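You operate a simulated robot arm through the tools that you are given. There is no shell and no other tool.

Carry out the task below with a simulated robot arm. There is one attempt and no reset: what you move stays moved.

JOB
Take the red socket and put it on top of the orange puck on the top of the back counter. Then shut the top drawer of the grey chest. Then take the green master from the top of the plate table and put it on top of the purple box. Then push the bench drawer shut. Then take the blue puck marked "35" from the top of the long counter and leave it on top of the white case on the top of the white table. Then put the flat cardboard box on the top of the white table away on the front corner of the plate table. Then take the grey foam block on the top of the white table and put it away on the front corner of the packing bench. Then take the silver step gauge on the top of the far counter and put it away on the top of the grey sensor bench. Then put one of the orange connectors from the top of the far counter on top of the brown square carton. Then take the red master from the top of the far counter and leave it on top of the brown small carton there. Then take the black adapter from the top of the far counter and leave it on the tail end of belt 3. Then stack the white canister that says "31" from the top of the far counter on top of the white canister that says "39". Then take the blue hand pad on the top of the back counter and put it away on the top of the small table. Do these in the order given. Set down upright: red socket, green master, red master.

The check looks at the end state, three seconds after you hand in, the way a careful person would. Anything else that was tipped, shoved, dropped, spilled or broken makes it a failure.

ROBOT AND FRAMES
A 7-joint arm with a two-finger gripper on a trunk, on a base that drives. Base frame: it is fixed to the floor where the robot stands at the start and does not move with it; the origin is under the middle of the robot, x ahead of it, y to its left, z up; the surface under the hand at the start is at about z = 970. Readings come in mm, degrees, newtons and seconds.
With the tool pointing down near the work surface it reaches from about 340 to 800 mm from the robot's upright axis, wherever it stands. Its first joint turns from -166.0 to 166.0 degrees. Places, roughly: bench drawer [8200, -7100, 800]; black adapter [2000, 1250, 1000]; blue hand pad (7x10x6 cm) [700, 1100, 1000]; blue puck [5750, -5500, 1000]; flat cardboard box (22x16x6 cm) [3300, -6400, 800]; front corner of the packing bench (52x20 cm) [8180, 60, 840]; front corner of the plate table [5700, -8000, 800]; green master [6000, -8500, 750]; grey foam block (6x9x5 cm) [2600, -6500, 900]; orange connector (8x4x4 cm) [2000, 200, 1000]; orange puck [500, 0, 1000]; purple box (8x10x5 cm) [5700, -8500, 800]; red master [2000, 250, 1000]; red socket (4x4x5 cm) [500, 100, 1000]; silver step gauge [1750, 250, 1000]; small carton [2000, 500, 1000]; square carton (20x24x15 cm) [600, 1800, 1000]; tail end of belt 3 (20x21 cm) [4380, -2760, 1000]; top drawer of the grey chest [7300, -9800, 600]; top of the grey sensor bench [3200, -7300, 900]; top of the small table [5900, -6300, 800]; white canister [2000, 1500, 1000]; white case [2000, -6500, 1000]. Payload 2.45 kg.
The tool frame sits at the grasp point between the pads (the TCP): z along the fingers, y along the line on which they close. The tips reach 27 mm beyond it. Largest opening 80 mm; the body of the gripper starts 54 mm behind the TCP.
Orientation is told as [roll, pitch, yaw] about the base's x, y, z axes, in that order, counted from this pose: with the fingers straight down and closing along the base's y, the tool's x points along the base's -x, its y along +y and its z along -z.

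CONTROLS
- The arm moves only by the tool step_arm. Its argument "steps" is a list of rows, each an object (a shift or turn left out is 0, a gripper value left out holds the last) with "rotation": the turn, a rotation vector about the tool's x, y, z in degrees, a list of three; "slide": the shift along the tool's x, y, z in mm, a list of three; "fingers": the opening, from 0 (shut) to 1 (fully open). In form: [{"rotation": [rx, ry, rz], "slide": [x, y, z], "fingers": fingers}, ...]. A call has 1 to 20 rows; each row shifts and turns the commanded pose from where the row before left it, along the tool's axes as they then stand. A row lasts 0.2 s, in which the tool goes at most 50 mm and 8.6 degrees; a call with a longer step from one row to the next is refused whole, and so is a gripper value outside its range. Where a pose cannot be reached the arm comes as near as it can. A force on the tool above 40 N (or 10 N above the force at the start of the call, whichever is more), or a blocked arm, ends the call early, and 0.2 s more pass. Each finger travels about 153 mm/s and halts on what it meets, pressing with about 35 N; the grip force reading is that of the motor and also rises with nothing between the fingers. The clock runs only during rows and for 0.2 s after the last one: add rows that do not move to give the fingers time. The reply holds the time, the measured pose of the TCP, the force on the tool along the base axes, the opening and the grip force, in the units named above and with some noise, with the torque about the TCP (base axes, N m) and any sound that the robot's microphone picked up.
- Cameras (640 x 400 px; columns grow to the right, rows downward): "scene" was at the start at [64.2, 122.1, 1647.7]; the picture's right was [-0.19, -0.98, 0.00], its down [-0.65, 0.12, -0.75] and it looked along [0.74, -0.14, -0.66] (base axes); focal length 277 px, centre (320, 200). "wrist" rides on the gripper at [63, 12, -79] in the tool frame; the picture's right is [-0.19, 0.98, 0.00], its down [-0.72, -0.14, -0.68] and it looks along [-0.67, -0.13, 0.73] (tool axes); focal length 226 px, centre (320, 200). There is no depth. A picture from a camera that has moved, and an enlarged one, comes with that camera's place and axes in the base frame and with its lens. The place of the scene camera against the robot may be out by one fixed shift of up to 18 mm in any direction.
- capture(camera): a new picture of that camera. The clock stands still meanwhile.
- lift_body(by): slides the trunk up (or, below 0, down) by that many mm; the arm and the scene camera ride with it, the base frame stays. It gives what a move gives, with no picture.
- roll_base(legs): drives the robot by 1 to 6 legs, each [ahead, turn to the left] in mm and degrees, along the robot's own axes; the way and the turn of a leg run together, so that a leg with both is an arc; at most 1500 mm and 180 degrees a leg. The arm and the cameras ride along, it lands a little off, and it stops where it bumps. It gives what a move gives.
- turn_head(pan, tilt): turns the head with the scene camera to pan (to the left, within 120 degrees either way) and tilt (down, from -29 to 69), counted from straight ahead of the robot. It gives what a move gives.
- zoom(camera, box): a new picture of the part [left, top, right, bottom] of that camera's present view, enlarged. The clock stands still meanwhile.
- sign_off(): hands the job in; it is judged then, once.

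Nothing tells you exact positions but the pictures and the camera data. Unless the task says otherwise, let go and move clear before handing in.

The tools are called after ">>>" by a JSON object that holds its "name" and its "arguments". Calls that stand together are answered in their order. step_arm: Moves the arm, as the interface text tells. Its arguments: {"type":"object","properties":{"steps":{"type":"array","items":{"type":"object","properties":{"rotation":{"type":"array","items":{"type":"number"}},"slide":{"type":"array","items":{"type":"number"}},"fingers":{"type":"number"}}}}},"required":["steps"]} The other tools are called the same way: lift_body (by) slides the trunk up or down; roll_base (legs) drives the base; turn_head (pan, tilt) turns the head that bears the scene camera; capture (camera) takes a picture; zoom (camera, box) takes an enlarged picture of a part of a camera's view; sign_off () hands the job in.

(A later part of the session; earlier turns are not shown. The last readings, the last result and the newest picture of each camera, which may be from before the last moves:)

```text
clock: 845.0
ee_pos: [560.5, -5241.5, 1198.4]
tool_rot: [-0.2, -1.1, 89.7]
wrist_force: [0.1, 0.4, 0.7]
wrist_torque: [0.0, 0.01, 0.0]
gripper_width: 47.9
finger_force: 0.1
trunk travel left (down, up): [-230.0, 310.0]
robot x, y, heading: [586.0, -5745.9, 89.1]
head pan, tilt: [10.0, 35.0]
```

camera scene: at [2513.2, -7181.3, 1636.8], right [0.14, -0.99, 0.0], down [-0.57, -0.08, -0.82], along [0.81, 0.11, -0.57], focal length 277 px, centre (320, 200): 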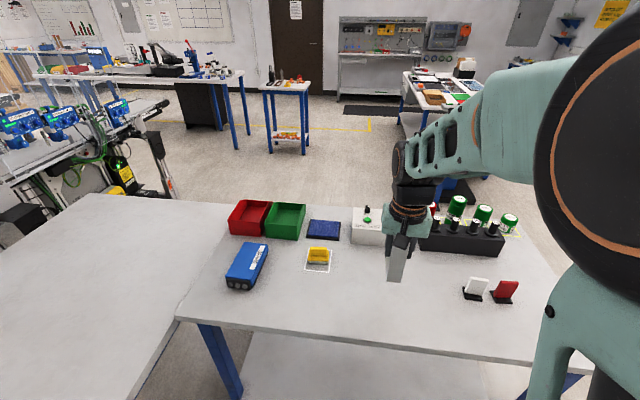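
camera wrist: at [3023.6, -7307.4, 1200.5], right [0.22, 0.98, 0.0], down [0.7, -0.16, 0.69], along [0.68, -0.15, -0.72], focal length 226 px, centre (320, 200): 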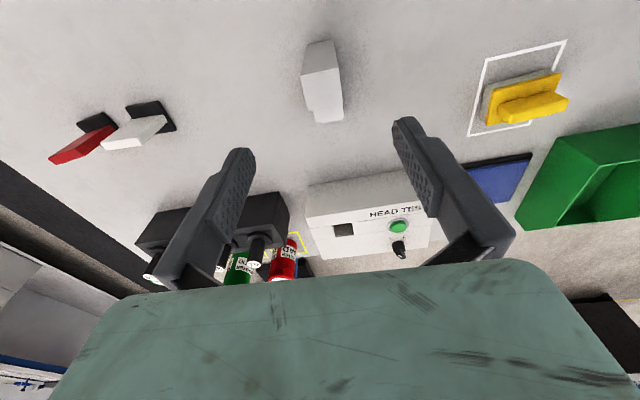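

>>> {"name": "roll_base", "arguments": {"legs": [[0, 0.9], [1500, 0], [1500, 0]]}}

>>> {"name": "turn_head", "arguments": {"pan": 5, "tilt": 15}}

>>> {"name": "capture", "arguments": {"camera": "scene"}}

```text
clock: 859.8
ee_pos: [726.0, -2254.8, 1198.4]
tool_rot: [-0.3, -1.0, 85.9]
wrist_force: [0.6, -0.7, -0.2]
wrist_torque: [0.01, 0.0, 0.0]
gripper_width: 48.0
finger_force: 0.0
trunk travel left (down, up): [-230.0, 310.0]
robot x, y, heading: [713.7, -2763.6, 85.3]
head pan, tilt: [10.0, 35.0]
```

```text
clock: 860.6
ee_pos: [726.0, -2256.7, 1199.2]
tool_rot: [-0.3, -1.1, 86.0]
wrist_force: [-0.3, -0.6, -0.2]
wrist_torque: [-0.02, 0.0, 0.01]
gripper_width: 47.8
finger_force: 0.0
trunk travel left (down, up): [-230.0, 310.0]
robot x, y, heading: [718.9, -2766.1, 85.3]
head pan, tilt: [5.0, 15.0]
```

```text
taken
camera scene: at [578.7, -2681.5, 1668.8], right [1.0, 0.01, 0.0], down [0.0, -0.26, -0.97], along [-0.01, 0.97, -0.26], focal length 277 px, centre (320, 200)
```

scene: 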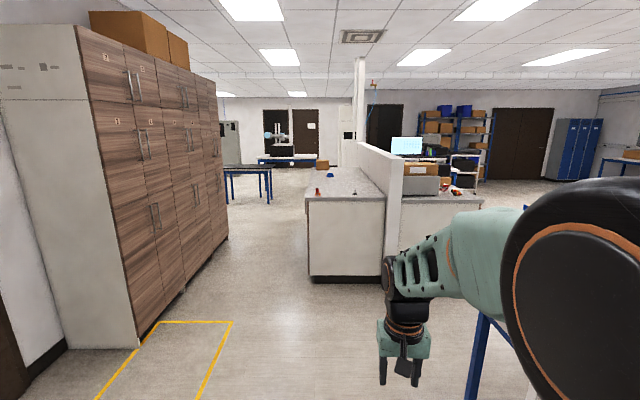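

>>> {"name": "roll_base", "arguments": {"legs": [[0, 7.5], [1500, 0], [520, 0], [0, -92]]}}

```text
clock: 875.2
ee_pos: [1153.8, -693.7, 1198.9]
tool_rot: [-0.3, -1.1, 1.4]
wrist_force: [0.5, -0.1, -0.2]
wrist_torque: [0.0, -0.05, -0.02]
gripper_width: 48.0
finger_force: 0.0
trunk travel left (down, up): [-230.0, 310.0]
robot x, y, heading: [648.6, -735.3, 1.1]
head pan, tilt: [5.0, 15.0]
```

>>> {"name": "roll_base", "arguments": {"legs": [[0, -1], [1500, 0], [560, 0], [0, 90]]}}

```text
clock: 889.6
ee_pos: [2648.3, -291.8, 1198.4]
tool_rot: [-0.2, -1.2, 89.1]
wrist_force: [0.0, -0.1, 0.2]
wrist_torque: [0.02, 0.02, -0.05]
gripper_width: 47.9
finger_force: 0.0
trunk travel left (down, up): [-230.0, 310.0]
robot x, y, heading: [2669.7, -801.4, 88.4]
head pan, tilt: [5.0, 15.0]
```

>>> {"name": "roll_base", "arguments": {"legs": [[900, 0], [0, 91]]}}

>>> {"name": "turn_head", "arguments": {"pan": 5, "tilt": 38}}

>>> {"name": "capture", "arguments": {"camera": "scene"}}

```text
clock: 898.4
ee_pos: [2179.8, 85.8, 1199.5]
tool_rot: [-0.3, -1.0, -179.8]
wrist_force: [0.3, 0.2, 0.0]
wrist_torque: [0.01, -0.01, -0.02]
gripper_width: 48.1
finger_force: 0.1
trunk travel left (down, up): [-230.0, 310.0]
robot x, y, heading: [2686.8, 119.7, 179.4]
head pan, tilt: [5.0, 15.0]
```

```text
clock: 899.3
ee_pos: [2179.9, 84.6, 1198.8]
tool_rot: [-0.3, -1.1, -179.8]
wrist_force: [-0.1, -0.2, -0.1]
wrist_torque: [0.0, 0.02, 0.02]
gripper_width: 48.2
finger_force: 0.0
trunk travel left (down, up): [-230.0, 310.0]
robot x, y, heading: [2687.1, 118.9, 179.4]
head pan, tilt: [5.0, 38.0]
```

```text
taken
camera scene: at [2620.6, -32.3, 1632.4], right [-0.08, 1.0, 0.0], down [0.61, 0.05, -0.79], along [-0.79, -0.06, -0.62], focal length 277 px, centre (320, 200)
```

scene: 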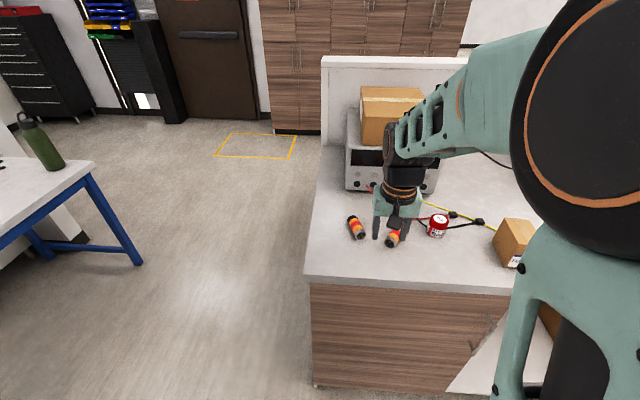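

Both orange connectors are in view; I choose the left (southern) one, lying at about [1950, 30] with its axis about 17° off x. I drive 130 mm closer and bring the wrist camera over it.

>>> {"name": "roll_base", "arguments": {"legs": [[125, 0]]}}

>>> {"name": "step_arm", "arguments": {"steps": [{"slide": [-30, 20, 20], "fingers": 1, "rotation": [0, 0, -6]}, {"slide": [-30, 20, 25], "rotation": [0, 0, -6]}, {"slide": [-20, 5, 25], "rotation": [0, 0, -5]}, {}]}}

>>> {"name": "capture", "arguments": {"camera": "wrist"}}

>>> {"name": "zoom", "arguments": {"camera": "scene", "box": [280, 170, 480, 310]}}

```text
clock: 900.5
ee_pos: [2054.9, 85.0, 1200.0]
tool_rot: [-0.4, -1.1, -179.6]
wrist_force: [0.0, 0.3, 0.0]
wrist_torque: [-0.01, 0.0, -0.01]
gripper_width: 47.9
finger_force: 0.1
trunk travel left (down, up): [-230.0, 310.0]
robot x, y, heading: [2563.4, 119.0, 179.6]
head pan, tilt: [5.0, 38.0]
```

```text
clock: 901.5
ee_pos: [1980.3, 34.0, 1130.4]
tool_rot: [-0.5, -0.9, -162.7]
wrist_force: [-0.6, 0.5, 0.1]
wrist_torque: [-0.01, 0.02, 0.0]
gripper_width: 80.0
finger_force: 0.0
trunk travel left (down, up): [-230.0, 310.0]
robot x, y, heading: [2561.5, 116.7, 179.9]
head pan, tilt: [5.0, 38.0]
```

```text
taken
camera wrist: at [2045.5, 40.5, 1209.6], right [0.11, -0.99, -0.01], down [-0.71, -0.08, 0.69], along [-0.69, -0.07, -0.72], focal length 226 px, centre (320, 200)
```

wrist: 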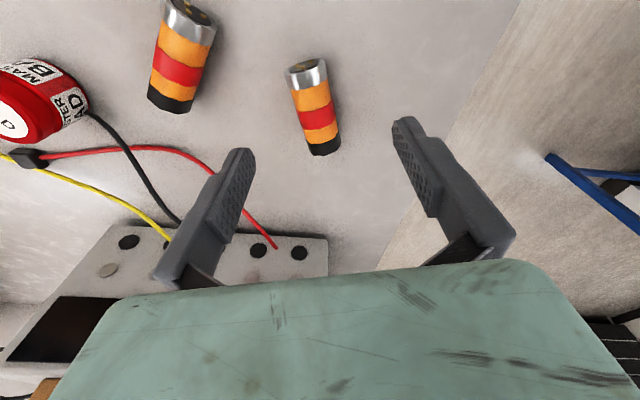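

```text
2.86 times, centred on (380, 240) of scene
camera zoom: at [2496.6, -31.6, 1632.4], right [-0.08, 1.0, 0.0], down [0.61, 0.05, -0.79], along [-0.79, -0.06, -0.62], focal length 790 px, centre (149, 86)
```

zoom: 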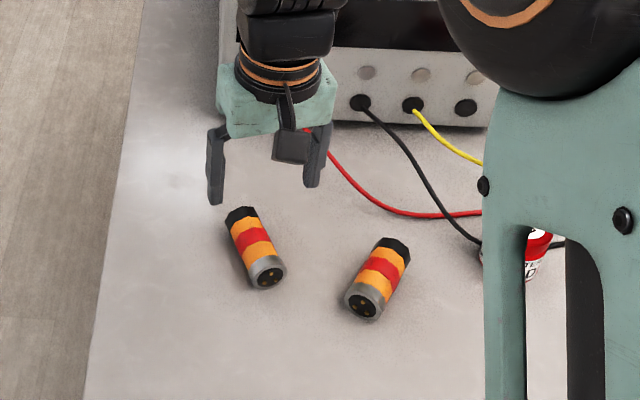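

The connector's axis is about 22° off x, centre about [1958, 37]. I turn a little more, centre over it and go down.

>>> {"name": "step_arm", "arguments": {"steps": [{"rotation": [0, 0, -4.7]}, {"slide": [-19, -11, 30]}, {"slide": [0, 0, 35]}, {}]}}

>>> {"name": "capture", "arguments": {"camera": "wrist"}}

```text
clock: 902.5
ee_pos: [1958.2, 36.9, 1067.2]
tool_rot: [-0.5, -0.9, -157.9]
wrist_force: [0.2, -0.4, -0.4]
wrist_torque: [-0.02, 0.03, 0.02]
gripper_width: 80.0
finger_force: 0.1
trunk travel left (down, up): [-230.0, 310.0]
robot x, y, heading: [2564.0, 119.7, 179.7]
head pan, tilt: [5.0, 38.0]
```

```text
taken
camera wrist: at [2023.2, 48.1, 1146.7], right [0.19, -0.98, -0.01], down [-0.71, -0.14, 0.69], along [-0.68, -0.12, -0.72], focal length 226 px, centre (320, 200)
```

wrist: 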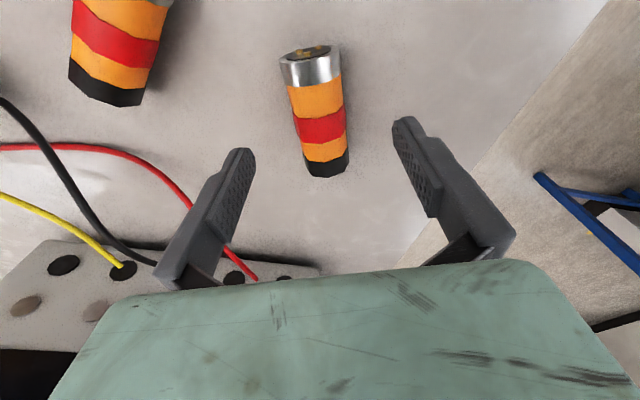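

Aligned. I go down and grip the connector.

>>> {"name": "step_arm", "arguments": {"steps": [{"slide": [5, 0, 25]}, {"slide": [0, 0, 25]}, {"slide": [0, 0, 14]}, {}]}}

>>> {"name": "step_arm", "arguments": {"steps": [{"fingers": 0}, {"fingers": 0}, {"fingers": 0}, {}]}}

>>> {"name": "capture", "arguments": {"camera": "wrist"}}

```text
clock: 903.5
ee_pos: [1959.0, 37.7, 1007.1]
tool_rot: [-0.4, -1.4, -158.0]
wrist_force: [11.2, 0.4, 21.6]
wrist_torque: [-0.8, -0.9, 0.5]
gripper_width: 73.4
finger_force: 0.0
trunk travel left (down, up): [-230.0, 310.0]
robot x, y, heading: [2563.1, 117.9, 179.4]
head pan, tilt: [5.0, 38.0]
stopped in row 4: the force on the tool passed its limit at 46 N (the readings are from after the stop); the commanded pose is now the measured one
```

```text
clock: 904.5
ee_pos: [1956.7, 38.3, 1005.2]
tool_rot: [-0.4, -1.3, -158.1]
wrist_force: [-0.4, -1.0, -0.7]
wrist_torque: [-0.02, 0.0, -0.02]
gripper_width: 33.2
finger_force: 34.8
trunk travel left (down, up): [-230.0, 310.0]
robot x, y, heading: [2564.5, 121.2, 179.2]
head pan, tilt: [5.0, 38.0]
```

```text
taken
camera wrist: at [2022.9, 51.2, 1082.8], right [0.19, -0.98, 0.0], down [-0.7, -0.14, 0.7], along [-0.69, -0.13, -0.72], focal length 226 px, centre (320, 200)
```

wrist: 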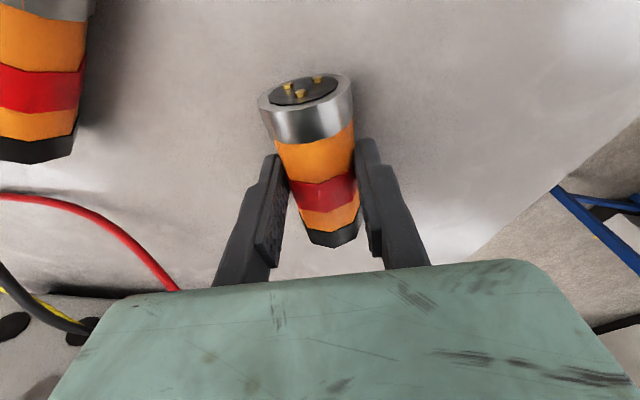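

The fingertips just brushed the counter (its top is about z 978), and the connector is gripped (33 mm). I lift it and check.

>>> {"name": "step_arm", "arguments": {"steps": [{"slide": [0, 0, -20]}, {"slide": [0, 0, -40]}, {"slide": [0, 0, -45]}, {"slide": [0, 0, -45]}, {"slide": [0, 0, -45]}, {}]}}

>>> {"name": "capture", "arguments": {"camera": "wrist"}}

>>> {"name": "zoom", "arguments": {"camera": "scene", "box": [280, 130, 560, 310]}}

```text
clock: 905.9
ee_pos: [1959.1, 40.0, 1199.6]
tool_rot: [-0.4, -1.4, -158.0]
wrist_force: [-0.2, -0.2, 0.1]
wrist_torque: [0.02, -0.03, -0.04]
gripper_width: 32.9
finger_force: 35.6
trunk travel left (down, up): [-230.0, 310.0]
robot x, y, heading: [2561.3, 113.6, 179.9]
head pan, tilt: [5.0, 38.0]
```

```text
taken
camera wrist: at [2025.3, 52.2, 1279.2], right [0.19, -0.98, 0.0], down [-0.7, -0.14, 0.7], along [-0.69, -0.13, -0.72], focal length 226 px, centre (320, 200)
```

wrist: 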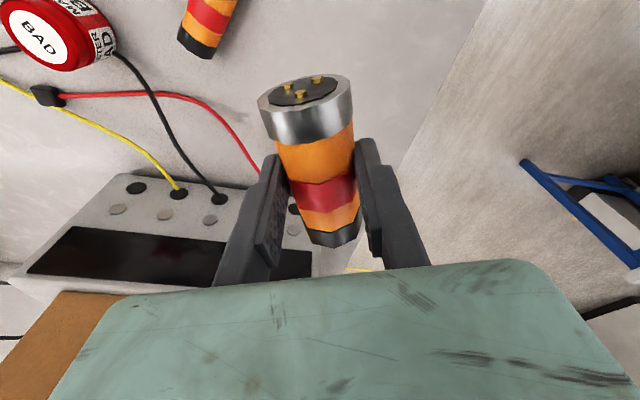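

```text
2.22 times, centred on (420, 220) of scene
camera zoom: at [2496.7, -31.5, 1632.3], right [-0.08, 1.0, 0.0], down [0.61, 0.05, -0.79], along [-0.79, -0.06, -0.62], focal length 615 px, centre (98, 156)
```

zoom: 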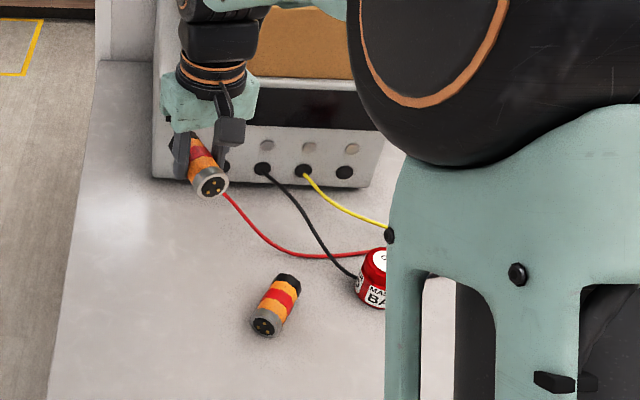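

The connector is held well. I draw in the arm and drive around the partition to the west side of the back counter, where the square carton stands.

>>> {"name": "step_arm", "arguments": {"steps": [{"slide": [36, -2, 0]}, {"slide": [36, -2, 0]}, {"slide": [33, -2, 0]}, {}]}}

>>> {"name": "roll_base", "arguments": {"legs": [[-190, 0], [0, 90.4], [860, 0], [0, -90]]}}

>>> {"name": "roll_base", "arguments": {"legs": [[1500, 0]]}}

```text
clock: 906.9
ee_pos: [2056.9, 80.9, 1196.9]
tool_rot: [-0.4, -1.3, -158.0]
wrist_force: [0.0, 0.5, -0.5]
wrist_torque: [0.0, 0.0, 0.0]
gripper_width: 33.4
finger_force: 34.9
trunk travel left (down, up): [-230.0, 310.0]
robot x, y, heading: [2560.5, 117.7, 179.5]
head pan, tilt: [5.0, 38.0]
```

```text
clock: 920.3
ee_pos: [2219.7, -794.5, 1196.7]
tool_rot: [-0.5, -1.3, -157.7]
wrist_force: [0.5, 0.4, -1.7]
wrist_torque: [0.01, -0.01, -0.01]
gripper_width: 33.1
finger_force: 35.3
trunk travel left (down, up): [-230.0, 310.0]
robot x, y, heading: [2724.9, -755.8, 179.8]
head pan, tilt: [5.0, 38.0]
```

```text
clock: 928.0
ee_pos: [672.6, -823.1, 1196.6]
tool_rot: [-0.5, -1.3, -156.2]
wrist_force: [-1.3, -0.4, -1.4]
wrist_torque: [0.0, 0.02, 0.01]
gripper_width: 32.9
finger_force: 35.4
trunk travel left (down, up): [-230.0, 310.0]
robot x, y, heading: [1177.4, -773.5, -178.7]
head pan, tilt: [5.0, 38.0]
```

>>> {"name": "roll_base", "arguments": {"legs": [[0, -1.5], [1380, 0], [0, -90]]}}

>>> {"name": "turn_head", "arguments": {"pan": 5, "tilt": 20}}

>>> {"name": "capture", "arguments": {"camera": "scene"}}

```text
clock: 939.1
ee_pos: [-185.0, -262.4, 1197.5]
tool_rot: [-0.5, -1.3, 110.4]
wrist_force: [0.6, -0.1, -0.2]
wrist_torque: [0.0, 0.0, -0.01]
gripper_width: 32.9
finger_force: 35.0
trunk travel left (down, up): [-230.0, 310.0]
robot x, y, heading: [-165.0, -769.8, 87.7]
head pan, tilt: [5.0, 38.0]
```

```text
clock: 939.9
ee_pos: [-184.6, -263.1, 1197.0]
tool_rot: [-0.5, -1.3, 110.4]
wrist_force: [-0.4, 0.6, -0.3]
wrist_torque: [0.07, 0.0, 0.0]
gripper_width: 32.7
finger_force: 35.5
trunk travel left (down, up): [-230.0, 310.0]
robot x, y, heading: [-159.8, -776.0, 88.0]
head pan, tilt: [5.0, 20.0]
```

```text
taken
camera scene: at [-307.1, -694.0, 1660.7], right [1.0, 0.05, 0.0], down [0.02, -0.34, -0.94], along [-0.05, 0.94, -0.34], focal length 277 px, centre (320, 200)
```

scene: 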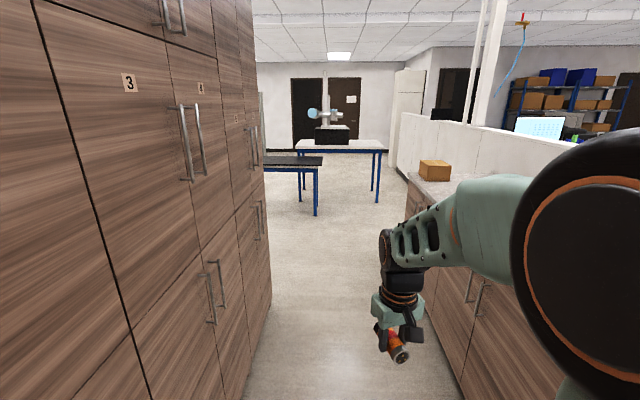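

The corridor between the lockers (x below -875) and the back counter (x above 400) is clear. I drive north to y about 1790.

>>> {"name": "roll_base", "arguments": {"legs": [[0, 3], [1500, 0]]}}

>>> {"name": "roll_base", "arguments": {"legs": [[1060, 0], [0, -90]]}}

>>> {"name": "turn_head", "arguments": {"pan": 10, "tilt": 38}}

>>> {"name": "capture", "arguments": {"camera": "scene"}}

```text
clock: 947.8
ee_pos: [-207.6, 1255.1, 1196.3]
tool_rot: [-0.5, -1.3, 112.1]
wrist_force: [0.1, -0.1, 0.2]
wrist_torque: [0.01, 0.02, -0.01]
gripper_width: 32.4
finger_force: 35.0
trunk travel left (down, up): [-230.0, 310.0]
robot x, y, heading: [-171.6, 746.3, 89.7]
head pan, tilt: [5.0, 20.0]
```

```text
clock: 957.0
ee_pos: [361.6, 1777.3, 1196.0]
tool_rot: [-0.4, -1.2, 20.4]
wrist_force: [-0.4, -1.0, -0.9]
wrist_torque: [-0.02, 0.02, 0.01]
gripper_width: 33.2
finger_force: 35.6
trunk travel left (down, up): [-230.0, 310.0]
robot x, y, heading: [-150.4, 1753.9, -2.0]
head pan, tilt: [5.0, 20.0]
```

```text
clock: 957.8
ee_pos: [359.8, 1778.2, 1196.6]
tool_rot: [-0.5, -1.3, 20.3]
wrist_force: [0.2, 0.4, -0.9]
wrist_torque: [-0.02, 0.02, -0.02]
gripper_width: 33.1
finger_force: 34.7
trunk travel left (down, up): [-230.0, 310.0]
robot x, y, heading: [-148.1, 1755.0, -2.1]
head pan, tilt: [10.0, 38.0]
```

```text
taken
camera scene: at [-74.4, 1906.3, 1632.4], right [0.14, -0.99, 0.0], down [-0.61, -0.08, -0.79], along [0.78, 0.11, -0.62], focal length 277 px, centre (320, 200)
```

scene: 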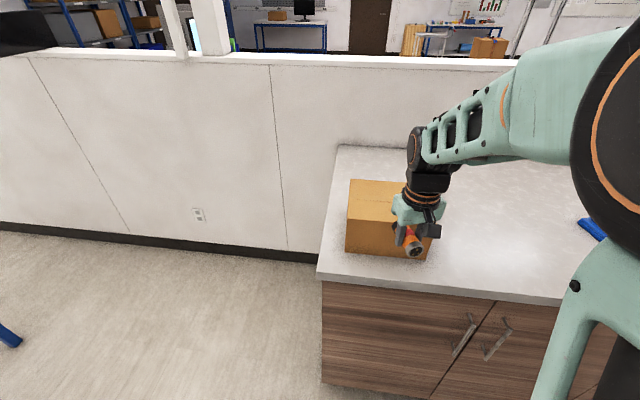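

The square carton is at about [570, 1800]. I drive 130 mm closer and bring the connector over it.

>>> {"name": "roll_base", "arguments": {"legs": [[125, 0]]}}

>>> {"name": "step_arm", "arguments": {"steps": [{"slide": [-25, -5, -30]}, {"slide": [-25, -5, 0]}, {"slide": [-25, 0, 0]}, {}]}}

>>> {"name": "capture", "arguments": {"camera": "wrist"}}

>>> {"name": "capture", "arguments": {"camera": "scene"}}

```text
clock: 959.0
ee_pos: [489.0, 1771.2, 1196.3]
tool_rot: [-0.5, -1.3, 20.1]
wrist_force: [-0.2, -0.2, -0.2]
wrist_torque: [0.01, 0.04, 0.03]
gripper_width: 33.1
finger_force: 34.9
trunk travel left (down, up): [-230.0, 310.0]
robot x, y, heading: [-23.9, 1753.0, -2.3]
head pan, tilt: [10.0, 38.0]
```

```text
clock: 960.0
ee_pos: [558.3, 1785.8, 1229.1]
tool_rot: [-0.5, -1.3, 20.1]
wrist_force: [0.1, 0.3, -0.9]
wrist_torque: [0.01, 0.0, 0.0]
gripper_width: 32.8
finger_force: 34.6
trunk travel left (down, up): [-230.0, 310.0]
robot x, y, heading: [-17.7, 1750.5, -2.5]
head pan, tilt: [10.0, 38.0]
```

```text
taken
camera wrist: at [492.8, 1776.0, 1307.8], right [-0.16, 0.99, 0.0], down [0.71, 0.11, 0.7], along [0.69, 0.11, -0.72], focal length 226 px, centre (320, 200)
```

wrist: 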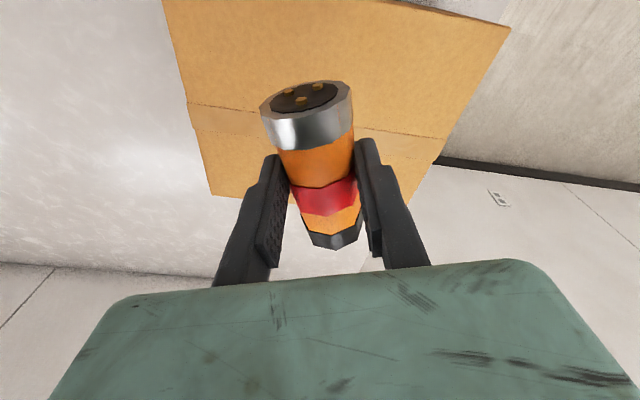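

```text
taken
camera scene: at [51.5, 1901.2, 1632.4], right [0.13, -0.99, 0.0], down [-0.61, -0.08, -0.79], along [0.78, 0.11, -0.62], focal length 277 px, centre (320, 200)
```

scene: 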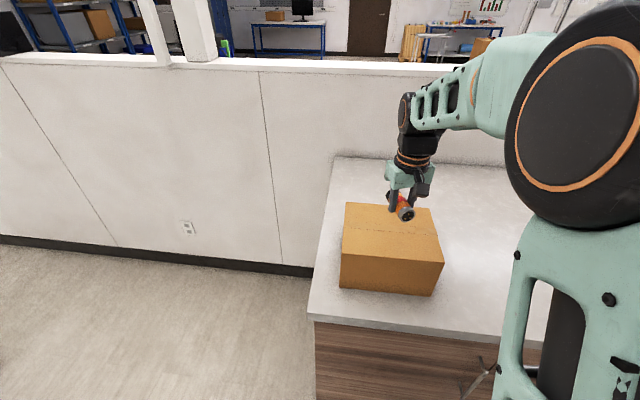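

The carton top spans x 501–698, y 1670–1916 (centre [600, 1793]). I centre the connector over it and lower.

>>> {"name": "step_arm", "arguments": {"steps": [{"slide": [-21, -4, 10]}, {"slide": [-21, -4, 25]}, {"slide": [0, 0, 30]}, {}]}}

>>> {"name": "zoom", "arguments": {"camera": "scene", "box": [320, 160, 480, 300]}}

>>> {"name": "capture", "arguments": {"camera": "wrist"}}

```text
clock: 961.0
ee_pos: [602.0, 1791.5, 1163.2]
tool_rot: [-0.5, -1.3, 20.0]
wrist_force: [0.5, -0.9, -1.7]
wrist_torque: [0.01, -0.03, -0.03]
gripper_width: 33.3
finger_force: 34.9
trunk travel left (down, up): [-230.0, 310.0]
robot x, y, heading: [-20.0, 1751.1, -2.5]
head pan, tilt: [10.0, 38.0]
```

```text
2.86 times, centred on (400, 230) of scene
camera zoom: at [51.6, 1901.1, 1632.4], right [0.13, -0.99, 0.0], down [-0.61, -0.08, -0.79], along [0.78, 0.11, -0.62], focal length 790 px, centre (91, 114)
```

zoom: 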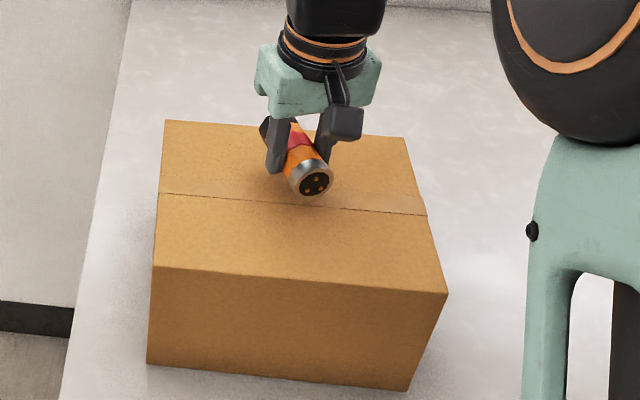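

```text
taken
camera wrist: at [536.7, 1782.3, 1242.0], right [-0.16, 0.99, 0.0], down [0.71, 0.12, 0.7], along [0.69, 0.11, -0.72], focal length 226 px, centre (320, 200)
```

wrist: 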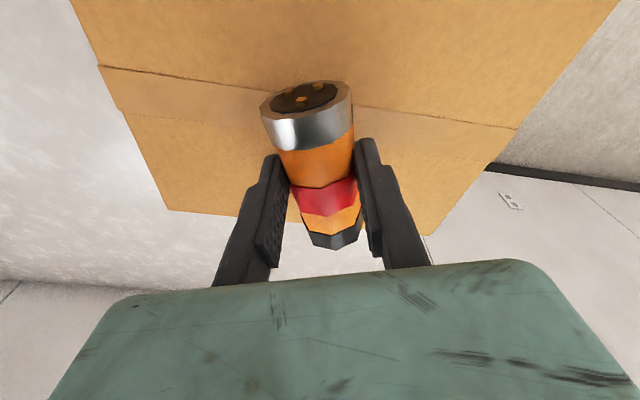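

Nicely over the middle. I lower in small steps until contact.

>>> {"name": "step_arm", "arguments": {"steps": [{"slide": [0, 0, 4]}, {"slide": [0, 0, 4]}, {"slide": [0, 0, 3]}, {}]}}

>>> {"name": "step_arm", "arguments": {"steps": [{"slide": [0, 0, 2]}, {"slide": [0, 0, 2]}, {"slide": [0, 0, 2]}, {}]}}

```text
clock: 962.0
ee_pos: [604.4, 1793.2, 1153.6]
tool_rot: [-0.5, -1.1, 20.1]
wrist_force: [-0.2, 0.6, -0.8]
wrist_torque: [-0.01, 0.0, -0.03]
gripper_width: 33.2
finger_force: 34.8
trunk travel left (down, up): [-230.0, 310.0]
robot x, y, heading: [-16.7, 1750.2, -2.5]
head pan, tilt: [10.0, 38.0]
```

```text
clock: 963.0
ee_pos: [604.2, 1792.6, 1147.7]
tool_rot: [-0.6, -1.3, 20.1]
wrist_force: [-1.2, 0.5, -0.3]
wrist_torque: [-0.01, -0.03, 0.01]
gripper_width: 32.8
finger_force: 34.6
trunk travel left (down, up): [-230.0, 310.0]
robot x, y, heading: [-21.4, 1752.6, -2.4]
head pan, tilt: [10.0, 38.0]
```

>>> {"name": "step_arm", "arguments": {"steps": [{"slide": [0, 0, 2]}, {"slide": [0, 0, 2]}, {"slide": [0, 0, 2]}, {}]}}

>>> {"name": "zoom", "arguments": {"camera": "scene", "box": [350, 180, 450, 260]}}

```text
clock: 964.0
ee_pos: [604.1, 1794.2, 1141.9]
tool_rot: [-0.4, -1.3, 20.1]
wrist_force: [0.0, -0.1, 4.7]
wrist_torque: [0.02, 0.23, 0.0]
gripper_width: 33.0
finger_force: 35.2
trunk travel left (down, up): [-230.0, 310.0]
robot x, y, heading: [-20.1, 1750.4, -2.5]
head pan, tilt: [10.0, 38.0]
```

```text
5.00 times, centred on (400, 220) of scene
camera zoom: at [51.2, 1901.2, 1632.4], right [0.13, -0.99, 0.0], down [-0.61, -0.08, -0.79], along [0.78, 0.11, -0.62], focal length 1383 px, centre (-80, 100)
```

zoom: 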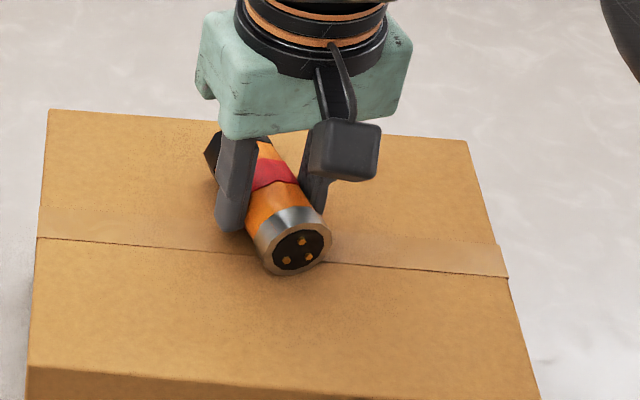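

Contact felt. I release and rise.

>>> {"name": "step_arm", "arguments": {"steps": [{"fingers": 1}, {"fingers": 1}, {}, {"slide": [0, 0, -20]}, {"slide": [0, 0, -40]}, {"slide": [0, 0, -40]}, {}]}}

>>> {"name": "zoom", "arguments": {"camera": "scene", "box": [320, 160, 480, 300]}}

>>> {"name": "capture", "arguments": {"camera": "wrist"}}

```text
clock: 965.6
ee_pos: [602.6, 1794.6, 1242.5]
tool_rot: [-0.5, -1.1, 20.1]
wrist_force: [-0.1, 0.4, -0.1]
wrist_torque: [-0.02, 0.05, 0.03]
gripper_width: 80.0
finger_force: 0.0
trunk travel left (down, up): [-230.0, 310.0]
robot x, y, heading: [-22.8, 1753.0, -2.1]
head pan, tilt: [10.0, 38.0]
```

```text
2.86 times, centred on (400, 230) of scene
camera zoom: at [51.8, 1901.3, 1632.3], right [0.13, -0.99, 0.0], down [-0.61, -0.08, -0.79], along [0.78, 0.11, -0.62], focal length 790 px, centre (91, 114)
```

zoom: 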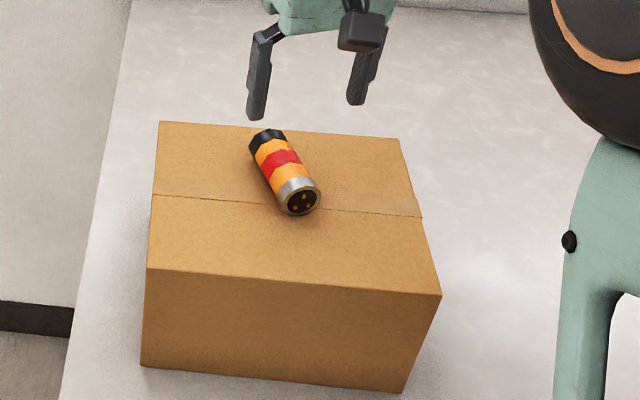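

```text
taken
camera wrist: at [536.4, 1785.3, 1320.7], right [-0.16, 0.99, 0.0], down [0.71, 0.11, 0.7], along [0.69, 0.11, -0.72], focal length 226 px, centre (320, 200)
```

wrist: 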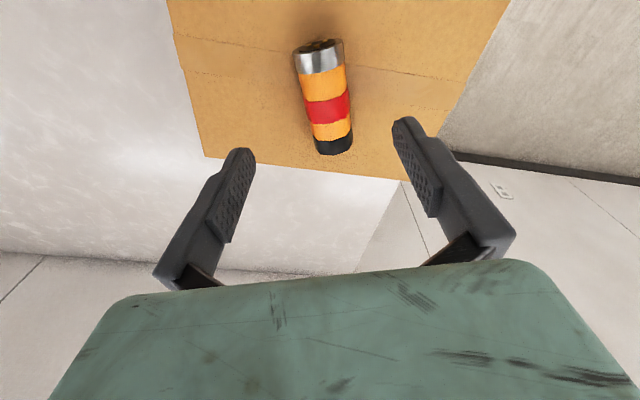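

The orange connector lies on the square carton. Next the red master on the far counter: I draw in the arm and drive back around.

>>> {"name": "step_arm", "arguments": {"steps": [{"slide": [36, 10, 0], "fingers": 0.6}, {"slide": [36, 10, 20]}, {"slide": [36, 10, 20]}, {}]}}

>>> {"name": "roll_base", "arguments": {"legs": [[-160, 0], [0, -88], [1500, 0]]}}

```text
clock: 966.6
ee_pos: [491.3, 1787.6, 1200.0]
tool_rot: [-0.6, -1.3, 20.0]
wrist_force: [0.1, 0.7, 0.0]
wrist_torque: [0.0, 0.0, -0.01]
gripper_width: 48.1
finger_force: 0.1
trunk travel left (down, up): [-230.0, 310.0]
robot x, y, heading: [-19.2, 1750.3, -2.3]
head pan, tilt: [10.0, 38.0]
```

```text
clock: 978.9
ee_pos: [-186.5, -238.0, 1200.3]
tool_rot: [-0.4, -1.2, -69.3]
wrist_force: [-0.5, -0.6, 0.0]
wrist_torque: [-0.01, -0.01, 0.0]
gripper_width: 48.2
finger_force: 0.1
trunk travel left (down, up): [-230.0, 310.0]
robot x, y, heading: [-227.8, 275.3, -92.0]
head pan, tilt: [10.0, 38.0]
```

>>> {"name": "roll_base", "arguments": {"legs": [[0, 2], [1020, 0], [0, 90], [1500, 0]]}}

```text
clock: 995.5
ee_pos: [1791.7, -618.1, 1200.9]
tool_rot: [-0.5, -1.3, 23.0]
wrist_force: [0.8, -0.7, 0.1]
wrist_torque: [0.0, -0.01, -0.01]
gripper_width: 48.1
finger_force: 0.1
trunk travel left (down, up): [-230.0, 310.0]
robot x, y, heading: [1286.6, -681.9, 0.9]
head pan, tilt: [10.0, 38.0]
```

>>> {"name": "roll_base", "arguments": {"legs": [[0, -3.5], [1410, 0], [0, 92.5], [1130, 0], [0, 90]]}}

>>> {"name": "turn_head", "arguments": {"pan": 5, "tilt": 38}}

>>> {"name": "capture", "arguments": {"camera": "scene"}}

```text
clock: 1016.1
ee_pos: [2160.5, 366.6, 1200.9]
tool_rot: [-0.5, -1.4, -161.2]
wrist_force: [0.5, 0.0, 0.0]
wrist_torque: [-0.02, -0.01, -0.01]
gripper_width: 48.0
finger_force: 0.0
trunk travel left (down, up): [-230.0, 310.0]
robot x, y, heading: [2669.6, 388.5, 176.2]
head pan, tilt: [10.0, 38.0]
```

```text
clock: 1016.8
ee_pos: [2160.8, 366.5, 1200.6]
tool_rot: [-0.5, -1.3, -161.2]
wrist_force: [-0.2, 0.2, 0.2]
wrist_torque: [0.02, 0.02, -0.01]
gripper_width: 48.1
finger_force: 0.1
trunk travel left (down, up): [-230.0, 310.0]
robot x, y, heading: [2676.1, 389.6, 176.4]
head pan, tilt: [5.0, 38.0]
```

```text
taken
camera scene: at [2597.7, 245.6, 1632.3], right [-0.02, 1.0, 0.0], down [0.62, 0.01, -0.79], along [-0.79, -0.02, -0.62], focal length 277 px, centre (320, 200)
```

scene: 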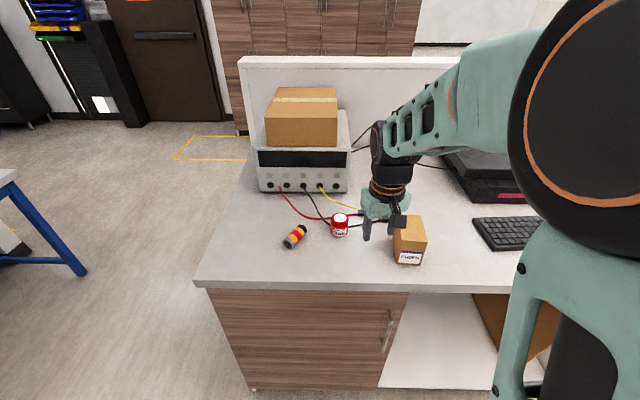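

The red master and the FUSES carton are close together. I drive 110 mm closer, straighten the wrist, and look from above.

>>> {"name": "roll_base", "arguments": {"legs": [[110, 0]]}}

>>> {"name": "step_arm", "arguments": {"steps": [{"slide": [-15, 15, 20], "rotation": [0, 0, 7.5], "fingers": 1}, {"slide": [-20, 15, 20], "rotation": [0, 0, 7.5]}, {"slide": [-30, 20, 20], "rotation": [0, 0, 7.5]}, {"slide": [-30, 20, 10]}, {}]}}

>>> {"name": "capture", "arguments": {"camera": "wrist"}}

>>> {"name": "zoom", "arguments": {"camera": "scene", "box": [260, 160, 480, 310]}}

```text
clock: 1018.0
ee_pos: [2049.4, 372.8, 1199.6]
tool_rot: [-0.6, -1.2, -161.1]
wrist_force: [-0.9, 0.7, -0.3]
wrist_torque: [0.01, -0.03, -0.01]
gripper_width: 48.0
finger_force: 0.1
trunk travel left (down, up): [-230.0, 310.0]
robot x, y, heading: [2563.8, 395.2, 176.4]
head pan, tilt: [5.0, 38.0]
```

```text
clock: 1019.2
ee_pos: [1963.3, 293.9, 1130.8]
tool_rot: [-0.1, -1.4, 176.4]
wrist_force: [-0.4, -0.1, 0.2]
wrist_torque: [-0.02, -0.01, 0.04]
gripper_width: 80.0
finger_force: 0.0
trunk travel left (down, up): [-230.0, 310.0]
robot x, y, heading: [2563.9, 400.6, 176.6]
head pan, tilt: [5.0, 38.0]
```

```text
taken
camera wrist: at [2028.2, 278.2, 1210.6], right [-0.26, -0.97, 0.0], down [-0.69, 0.19, 0.7], along [-0.68, 0.18, -0.72], focal length 226 px, centre (320, 200)
```

wrist: 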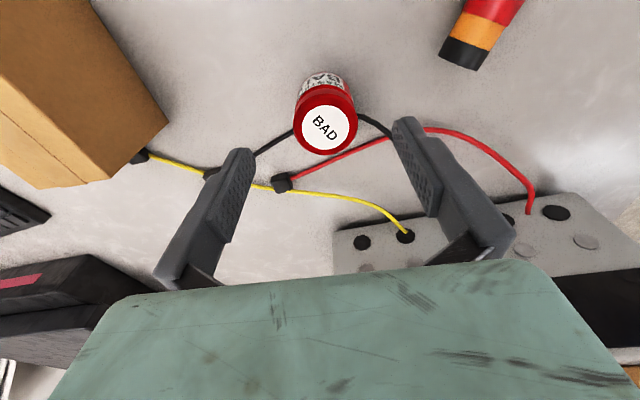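

```text
2.67 times, centred on (370, 235) of scene
camera zoom: at [2488.7, 252.6, 1632.4], right [-0.02, 1.0, 0.0], down [0.62, 0.01, -0.79], along [-0.79, -0.02, -0.62], focal length 738 px, centre (187, 107)
```

zoom: 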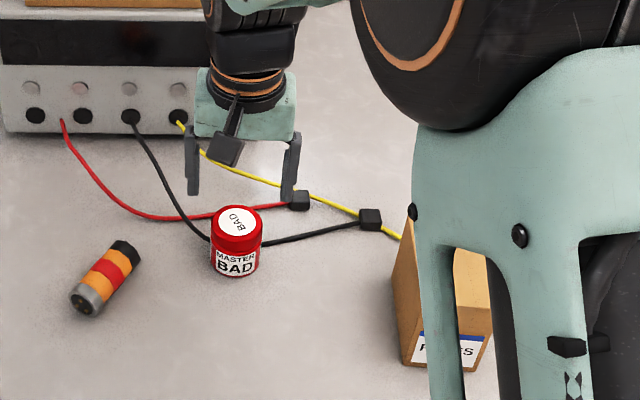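

The red master's top is at about [1945, 294, 1038]. I centre over it, go down and grip it above the leads.

>>> {"name": "step_arm", "arguments": {"steps": [{"slide": [-18, 0, 20]}, {"slide": [0, 0, 35]}, {"slide": [0, 0, 30]}, {}]}}

>>> {"name": "capture", "arguments": {"camera": "wrist"}}

```text
clock: 1020.2
ee_pos: [1945.5, 295.9, 1049.2]
tool_rot: [0.0, -1.5, 176.3]
wrist_force: [0.1, 0.3, -0.5]
wrist_torque: [0.01, 0.01, 0.01]
gripper_width: 80.2
finger_force: 0.1
trunk travel left (down, up): [-230.0, 310.0]
robot x, y, heading: [2563.2, 395.2, 176.4]
head pan, tilt: [5.0, 38.0]
```

```text
taken
camera wrist: at [2009.4, 279.6, 1127.7], right [-0.26, -0.97, 0.0], down [-0.69, 0.19, 0.7], along [-0.68, 0.18, -0.72], focal length 226 px, centre (320, 200)
```

wrist: 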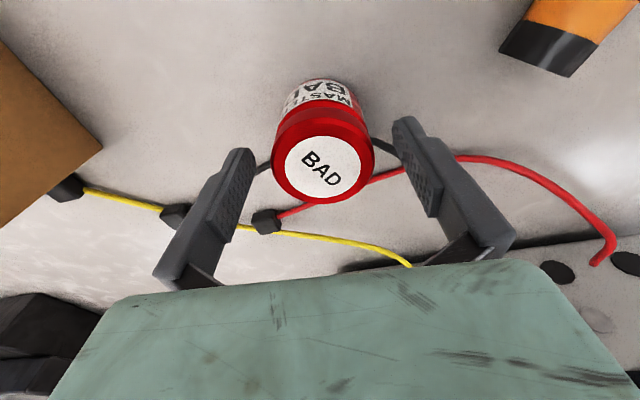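

>>> {"name": "step_arm", "arguments": {"steps": [{"slide": [-3, 0, 15]}, {"slide": [0, 0, 17]}, {}]}}

>>> {"name": "step_arm", "arguments": {"steps": [{"fingers": 0}, {"fingers": 0}, {"fingers": 0}, {}]}}

>>> {"name": "capture", "arguments": {"camera": "wrist"}}

```text
clock: 1021.0
ee_pos: [1939.1, 295.1, 1016.6]
tool_rot: [0.0, -1.3, 176.2]
wrist_force: [-0.2, 0.0, 0.1]
wrist_torque: [-0.03, 0.02, -0.01]
gripper_width: 80.2
finger_force: 0.0
trunk travel left (down, up): [-230.0, 310.0]
robot x, y, heading: [2561.0, 394.4, 176.4]
head pan, tilt: [5.0, 38.0]
```

```text
clock: 1022.0
ee_pos: [1940.3, 295.0, 1016.2]
tool_rot: [0.1, -1.3, 176.4]
wrist_force: [0.5, -0.8, -0.1]
wrist_torque: [0.0, 0.04, 0.03]
gripper_width: 55.2
finger_force: 34.9
trunk travel left (down, up): [-230.0, 310.0]
robot x, y, heading: [2565.0, 398.0, 176.1]
head pan, tilt: [5.0, 38.0]
```

```text
taken
camera wrist: at [2004.6, 278.6, 1095.0], right [-0.26, -0.97, 0.0], down [-0.69, 0.19, 0.7], along [-0.68, 0.18, -0.72], focal length 226 px, centre (320, 200)
```

wrist: 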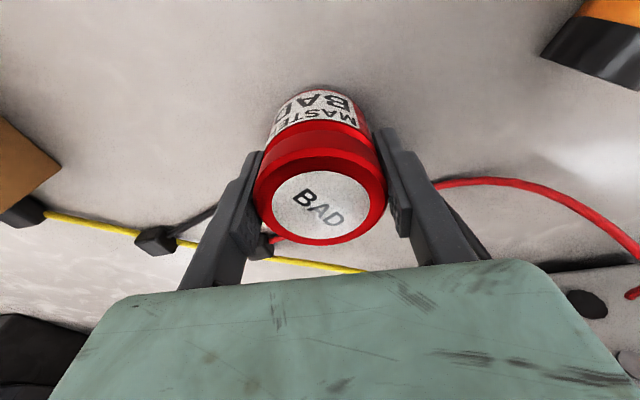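

The red master is gripped (55 mm). I lift it and carry it toward the FUSES carton, then look again.

>>> {"name": "step_arm", "arguments": {"steps": [{"slide": [0, 0, -20]}, {"slide": [0, 0, -40]}, {"slide": [0, 0, -45]}, {"slide": [0, 0, -45]}, {"slide": [6, -40, -10]}, {"slide": [7, -40, 0]}, {"slide": [6, -40, 0]}, {"slide": [7, -40, 0]}, {}]}}

>>> {"name": "capture", "arguments": {"camera": "wrist"}}

>>> {"name": "capture", "arguments": {"camera": "scene"}}

```text
clock: 1024.0
ee_pos: [1981.5, 452.7, 1175.4]
tool_rot: [0.0, -1.2, 176.3]
wrist_force: [0.3, 0.0, -2.2]
wrist_torque: [0.0, -0.02, -0.01]
gripper_width: 55.2
finger_force: 34.9
trunk travel left (down, up): [-230.0, 310.0]
robot x, y, heading: [2566.5, 397.1, 176.4]
head pan, tilt: [5.0, 38.0]
```

```text
taken
camera wrist: at [2045.6, 436.7, 1254.2], right [-0.26, -0.97, 0.0], down [-0.69, 0.19, 0.7], along [-0.68, 0.18, -0.72], focal length 226 px, centre (320, 200)
```

wrist: 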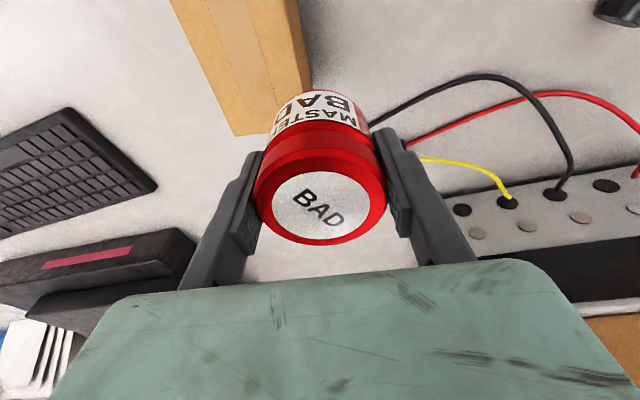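

```text
taken
camera scene: at [2488.3, 252.5, 1632.3], right [-0.02, 1.0, 0.0], down [0.62, 0.01, -0.79], along [-0.79, -0.02, -0.62], focal length 277 px, centre (320, 200)
```

scene: 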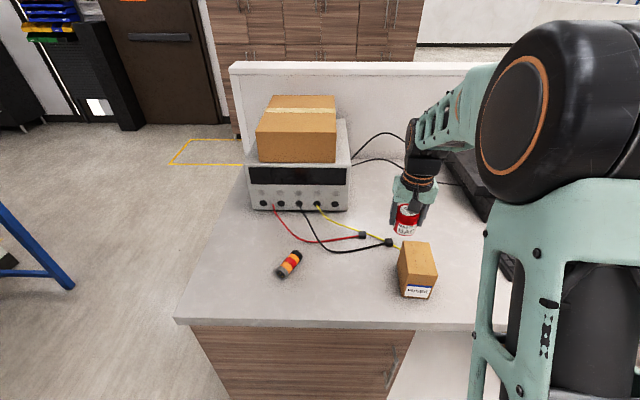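

>>> {"name": "zoom", "arguments": {"camera": "scene", "box": [370, 200, 470, 310]}}

```text
3.64 times, centred on (420, 255) of scene
camera zoom: at [2488.3, 252.5, 1632.3], right [-0.02, 1.0, 0.0], down [0.62, 0.01, -0.79], along [-0.79, -0.02, -0.62], focal length 1006 px, centre (-44, 0)
```

zoom: 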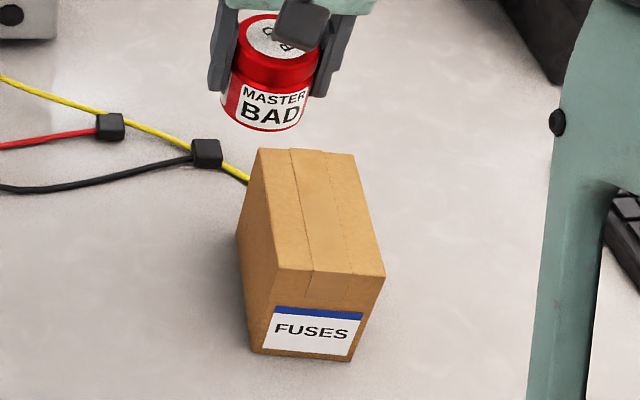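

The carton's top is about 110 × 71 mm, centred near [2026, 495], z about 1075. I move the master over its middle and check.

>>> {"name": "step_arm", "arguments": {"steps": [{"slide": [21, -22, 0]}, {"slide": [21, -23, 10]}, {"slide": [0, 0, 15]}, {}]}}

>>> {"name": "capture", "arguments": {"camera": "wrist"}}

>>> {"name": "zoom", "arguments": {"camera": "scene", "box": [370, 200, 470, 310]}}

```text
clock: 1025.0
ee_pos: [2024.2, 495.9, 1148.8]
tool_rot: [0.0, -1.4, 176.4]
wrist_force: [-0.2, 0.0, -2.0]
wrist_torque: [0.0, 0.02, 0.03]
gripper_width: 54.8
finger_force: 35.6
trunk travel left (down, up): [-230.0, 310.0]
robot x, y, heading: [2563.9, 398.3, 176.5]
head pan, tilt: [5.0, 38.0]
```

```text
taken
camera wrist: at [2088.8, 479.2, 1227.2], right [-0.26, -0.97, 0.0], down [-0.69, 0.19, 0.7], along [-0.68, 0.18, -0.72], focal length 226 px, centre (320, 200)
```

wrist: 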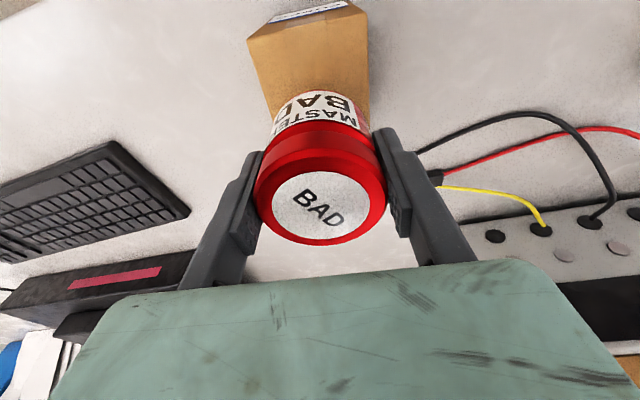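

```text
3.64 times, centred on (420, 255) of scene
camera zoom: at [2488.4, 252.5, 1632.3], right [-0.02, 1.0, 0.0], down [0.62, 0.01, -0.79], along [-0.79, -0.02, -0.62], focal length 1006 px, centre (-44, 0)
```

zoom: 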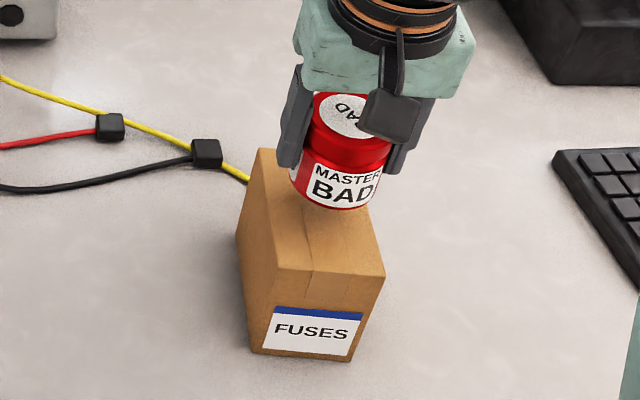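

The master is within a few millimetres of the carton's centre. I correct by (−3, −4) and lower slowly.

>>> {"name": "step_arm", "arguments": {"steps": [{"slide": [-3, 4, 10]}, {"slide": [0, 0, 8]}, {"slide": [0, 0, 4]}, {}]}}

>>> {"name": "zoom", "arguments": {"camera": "scene", "box": [370, 200, 470, 310]}}

```text
clock: 1026.0
ee_pos: [2018.0, 493.9, 1125.3]
tool_rot: [0.1, -1.3, 176.2]
wrist_force: [0.2, -0.7, -2.9]
wrist_torque: [0.04, 0.01, 0.02]
gripper_width: 54.9
finger_force: 35.6
trunk travel left (down, up): [-230.0, 310.0]
robot x, y, heading: [2565.3, 396.8, 176.4]
head pan, tilt: [5.0, 38.0]
```

```text
3.64 times, centred on (420, 255) of scene
camera zoom: at [2488.3, 252.6, 1632.3], right [-0.02, 1.0, 0.0], down [0.62, 0.01, -0.79], along [-0.79, -0.02, -0.62], focal length 1006 px, centre (-44, 0)
```

zoom: 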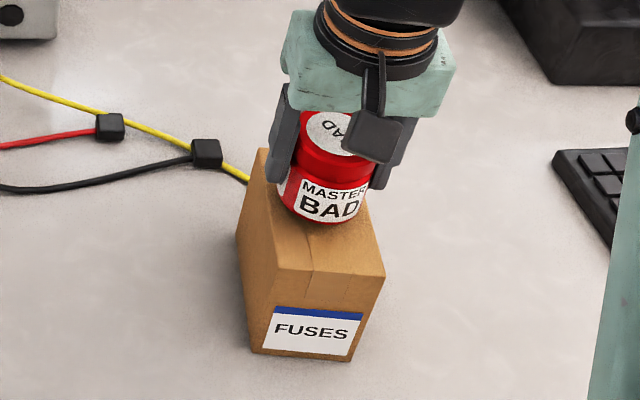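

>>> {"name": "step_arm", "arguments": {"steps": [{"slide": [0, 0, 2]}, {"slide": [0, 0, 2]}, {"slide": [0, 0, 2]}, {}]}}

>>> {"name": "step_arm", "arguments": {"steps": [{"slide": [0, 0, 1.5]}, {"slide": [0, 0, 1.5]}, {}]}}

```text
clock: 1027.0
ee_pos: [2018.7, 494.0, 1120.8]
tool_rot: [0.1, -1.2, 176.4]
wrist_force: [-0.3, 0.2, -2.6]
wrist_torque: [0.0, 0.0, -0.01]
gripper_width: 54.9
finger_force: 35.0
trunk travel left (down, up): [-230.0, 310.0]
robot x, y, heading: [2562.8, 398.2, 176.4]
head pan, tilt: [5.0, 38.0]
```

```text
clock: 1027.8
ee_pos: [2019.5, 493.6, 1118.3]
tool_rot: [0.0, -1.3, 176.3]
wrist_force: [-0.2, 0.4, -2.3]
wrist_torque: [0.04, 0.01, -0.02]
gripper_width: 54.6
finger_force: 35.5
trunk travel left (down, up): [-230.0, 310.0]
robot x, y, heading: [2561.5, 400.7, 176.6]
head pan, tilt: [5.0, 38.0]
```

>>> {"name": "step_arm", "arguments": {"steps": [{"slide": [0, 0, 1.5]}, {"slide": [0, 0, 1.5]}, {}]}}

>>> {"name": "zoom", "arguments": {"camera": "scene", "box": [380, 210, 460, 290]}}

```text
clock: 1028.6
ee_pos: [2020.8, 494.0, 1116.2]
tool_rot: [0.1, -1.5, 176.3]
wrist_force: [1.3, 1.0, 11.2]
wrist_torque: [0.03, -0.28, 0.07]
gripper_width: 54.9
finger_force: 34.8
trunk travel left (down, up): [-230.0, 310.0]
robot x, y, heading: [2564.5, 397.5, 176.5]
head pan, tilt: [5.0, 38.0]
```

```text
5.00 times, centred on (420, 250) of scene
camera zoom: at [2489.4, 252.5, 1632.5], right [-0.02, 1.0, 0.0], down [0.62, 0.01, -0.79], along [-0.79, -0.02, -0.62], focal length 1383 px, centre (-180, -50)
```

zoom: 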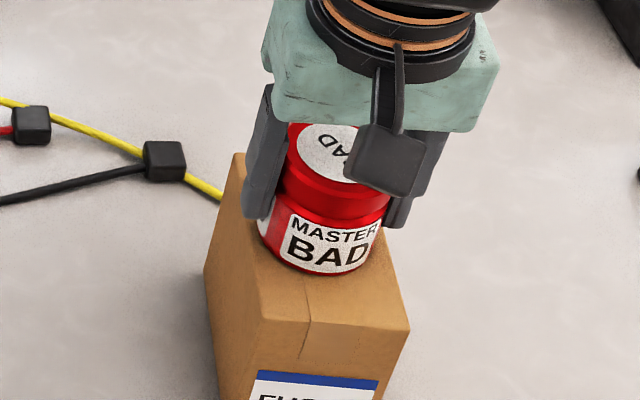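

Contact (11 N + weight). I unload a bit, open fully, and rise.

>>> {"name": "step_arm", "arguments": {"steps": [{"slide": [0, 0, -0.7]}, {"fingers": 1}, {"fingers": 1}, {"slide": [0, 0, -25]}, {"slide": [0, 0, -40]}, {"slide": [0, 0, -40]}, {}]}}

>>> {"name": "zoom", "arguments": {"camera": "scene", "box": [370, 200, 470, 310]}}

>>> {"name": "capture", "arguments": {"camera": "wrist"}}

```text
clock: 1030.2
ee_pos: [2019.2, 494.3, 1219.2]
tool_rot: [0.0, -1.2, 176.3]
wrist_force: [0.0, 0.8, -0.7]
wrist_torque: [-0.03, -0.03, -0.03]
gripper_width: 80.1
finger_force: 0.0
trunk travel left (down, up): [-230.0, 310.0]
robot x, y, heading: [2565.2, 395.6, 176.1]
head pan, tilt: [5.0, 38.0]
```

```text
3.64 times, centred on (420, 255) of scene
camera zoom: at [2488.5, 252.6, 1632.3], right [-0.02, 1.0, 0.0], down [0.62, 0.01, -0.79], along [-0.79, -0.02, -0.62], focal length 1006 px, centre (-44, 0)
```

zoom: 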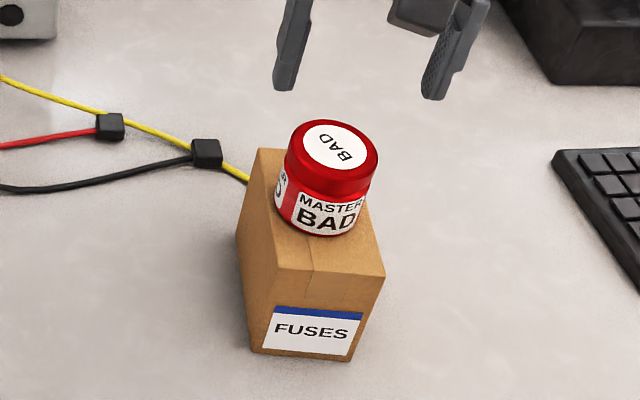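

```text
taken
camera wrist: at [2084.3, 478.1, 1298.2], right [-0.26, -0.97, 0.0], down [-0.69, 0.19, 0.7], along [-0.68, 0.18, -0.72], focal length 226 px, centre (320, 200)
```

wrist: 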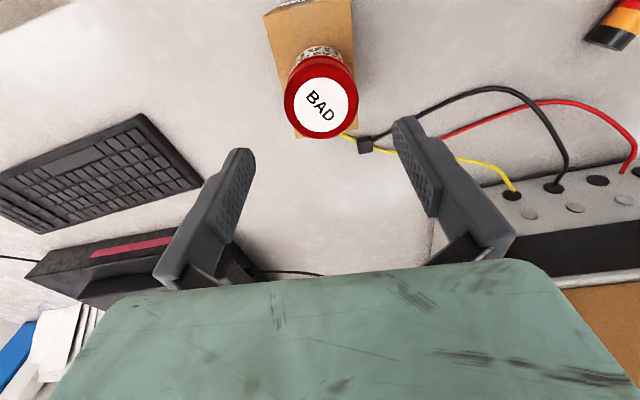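

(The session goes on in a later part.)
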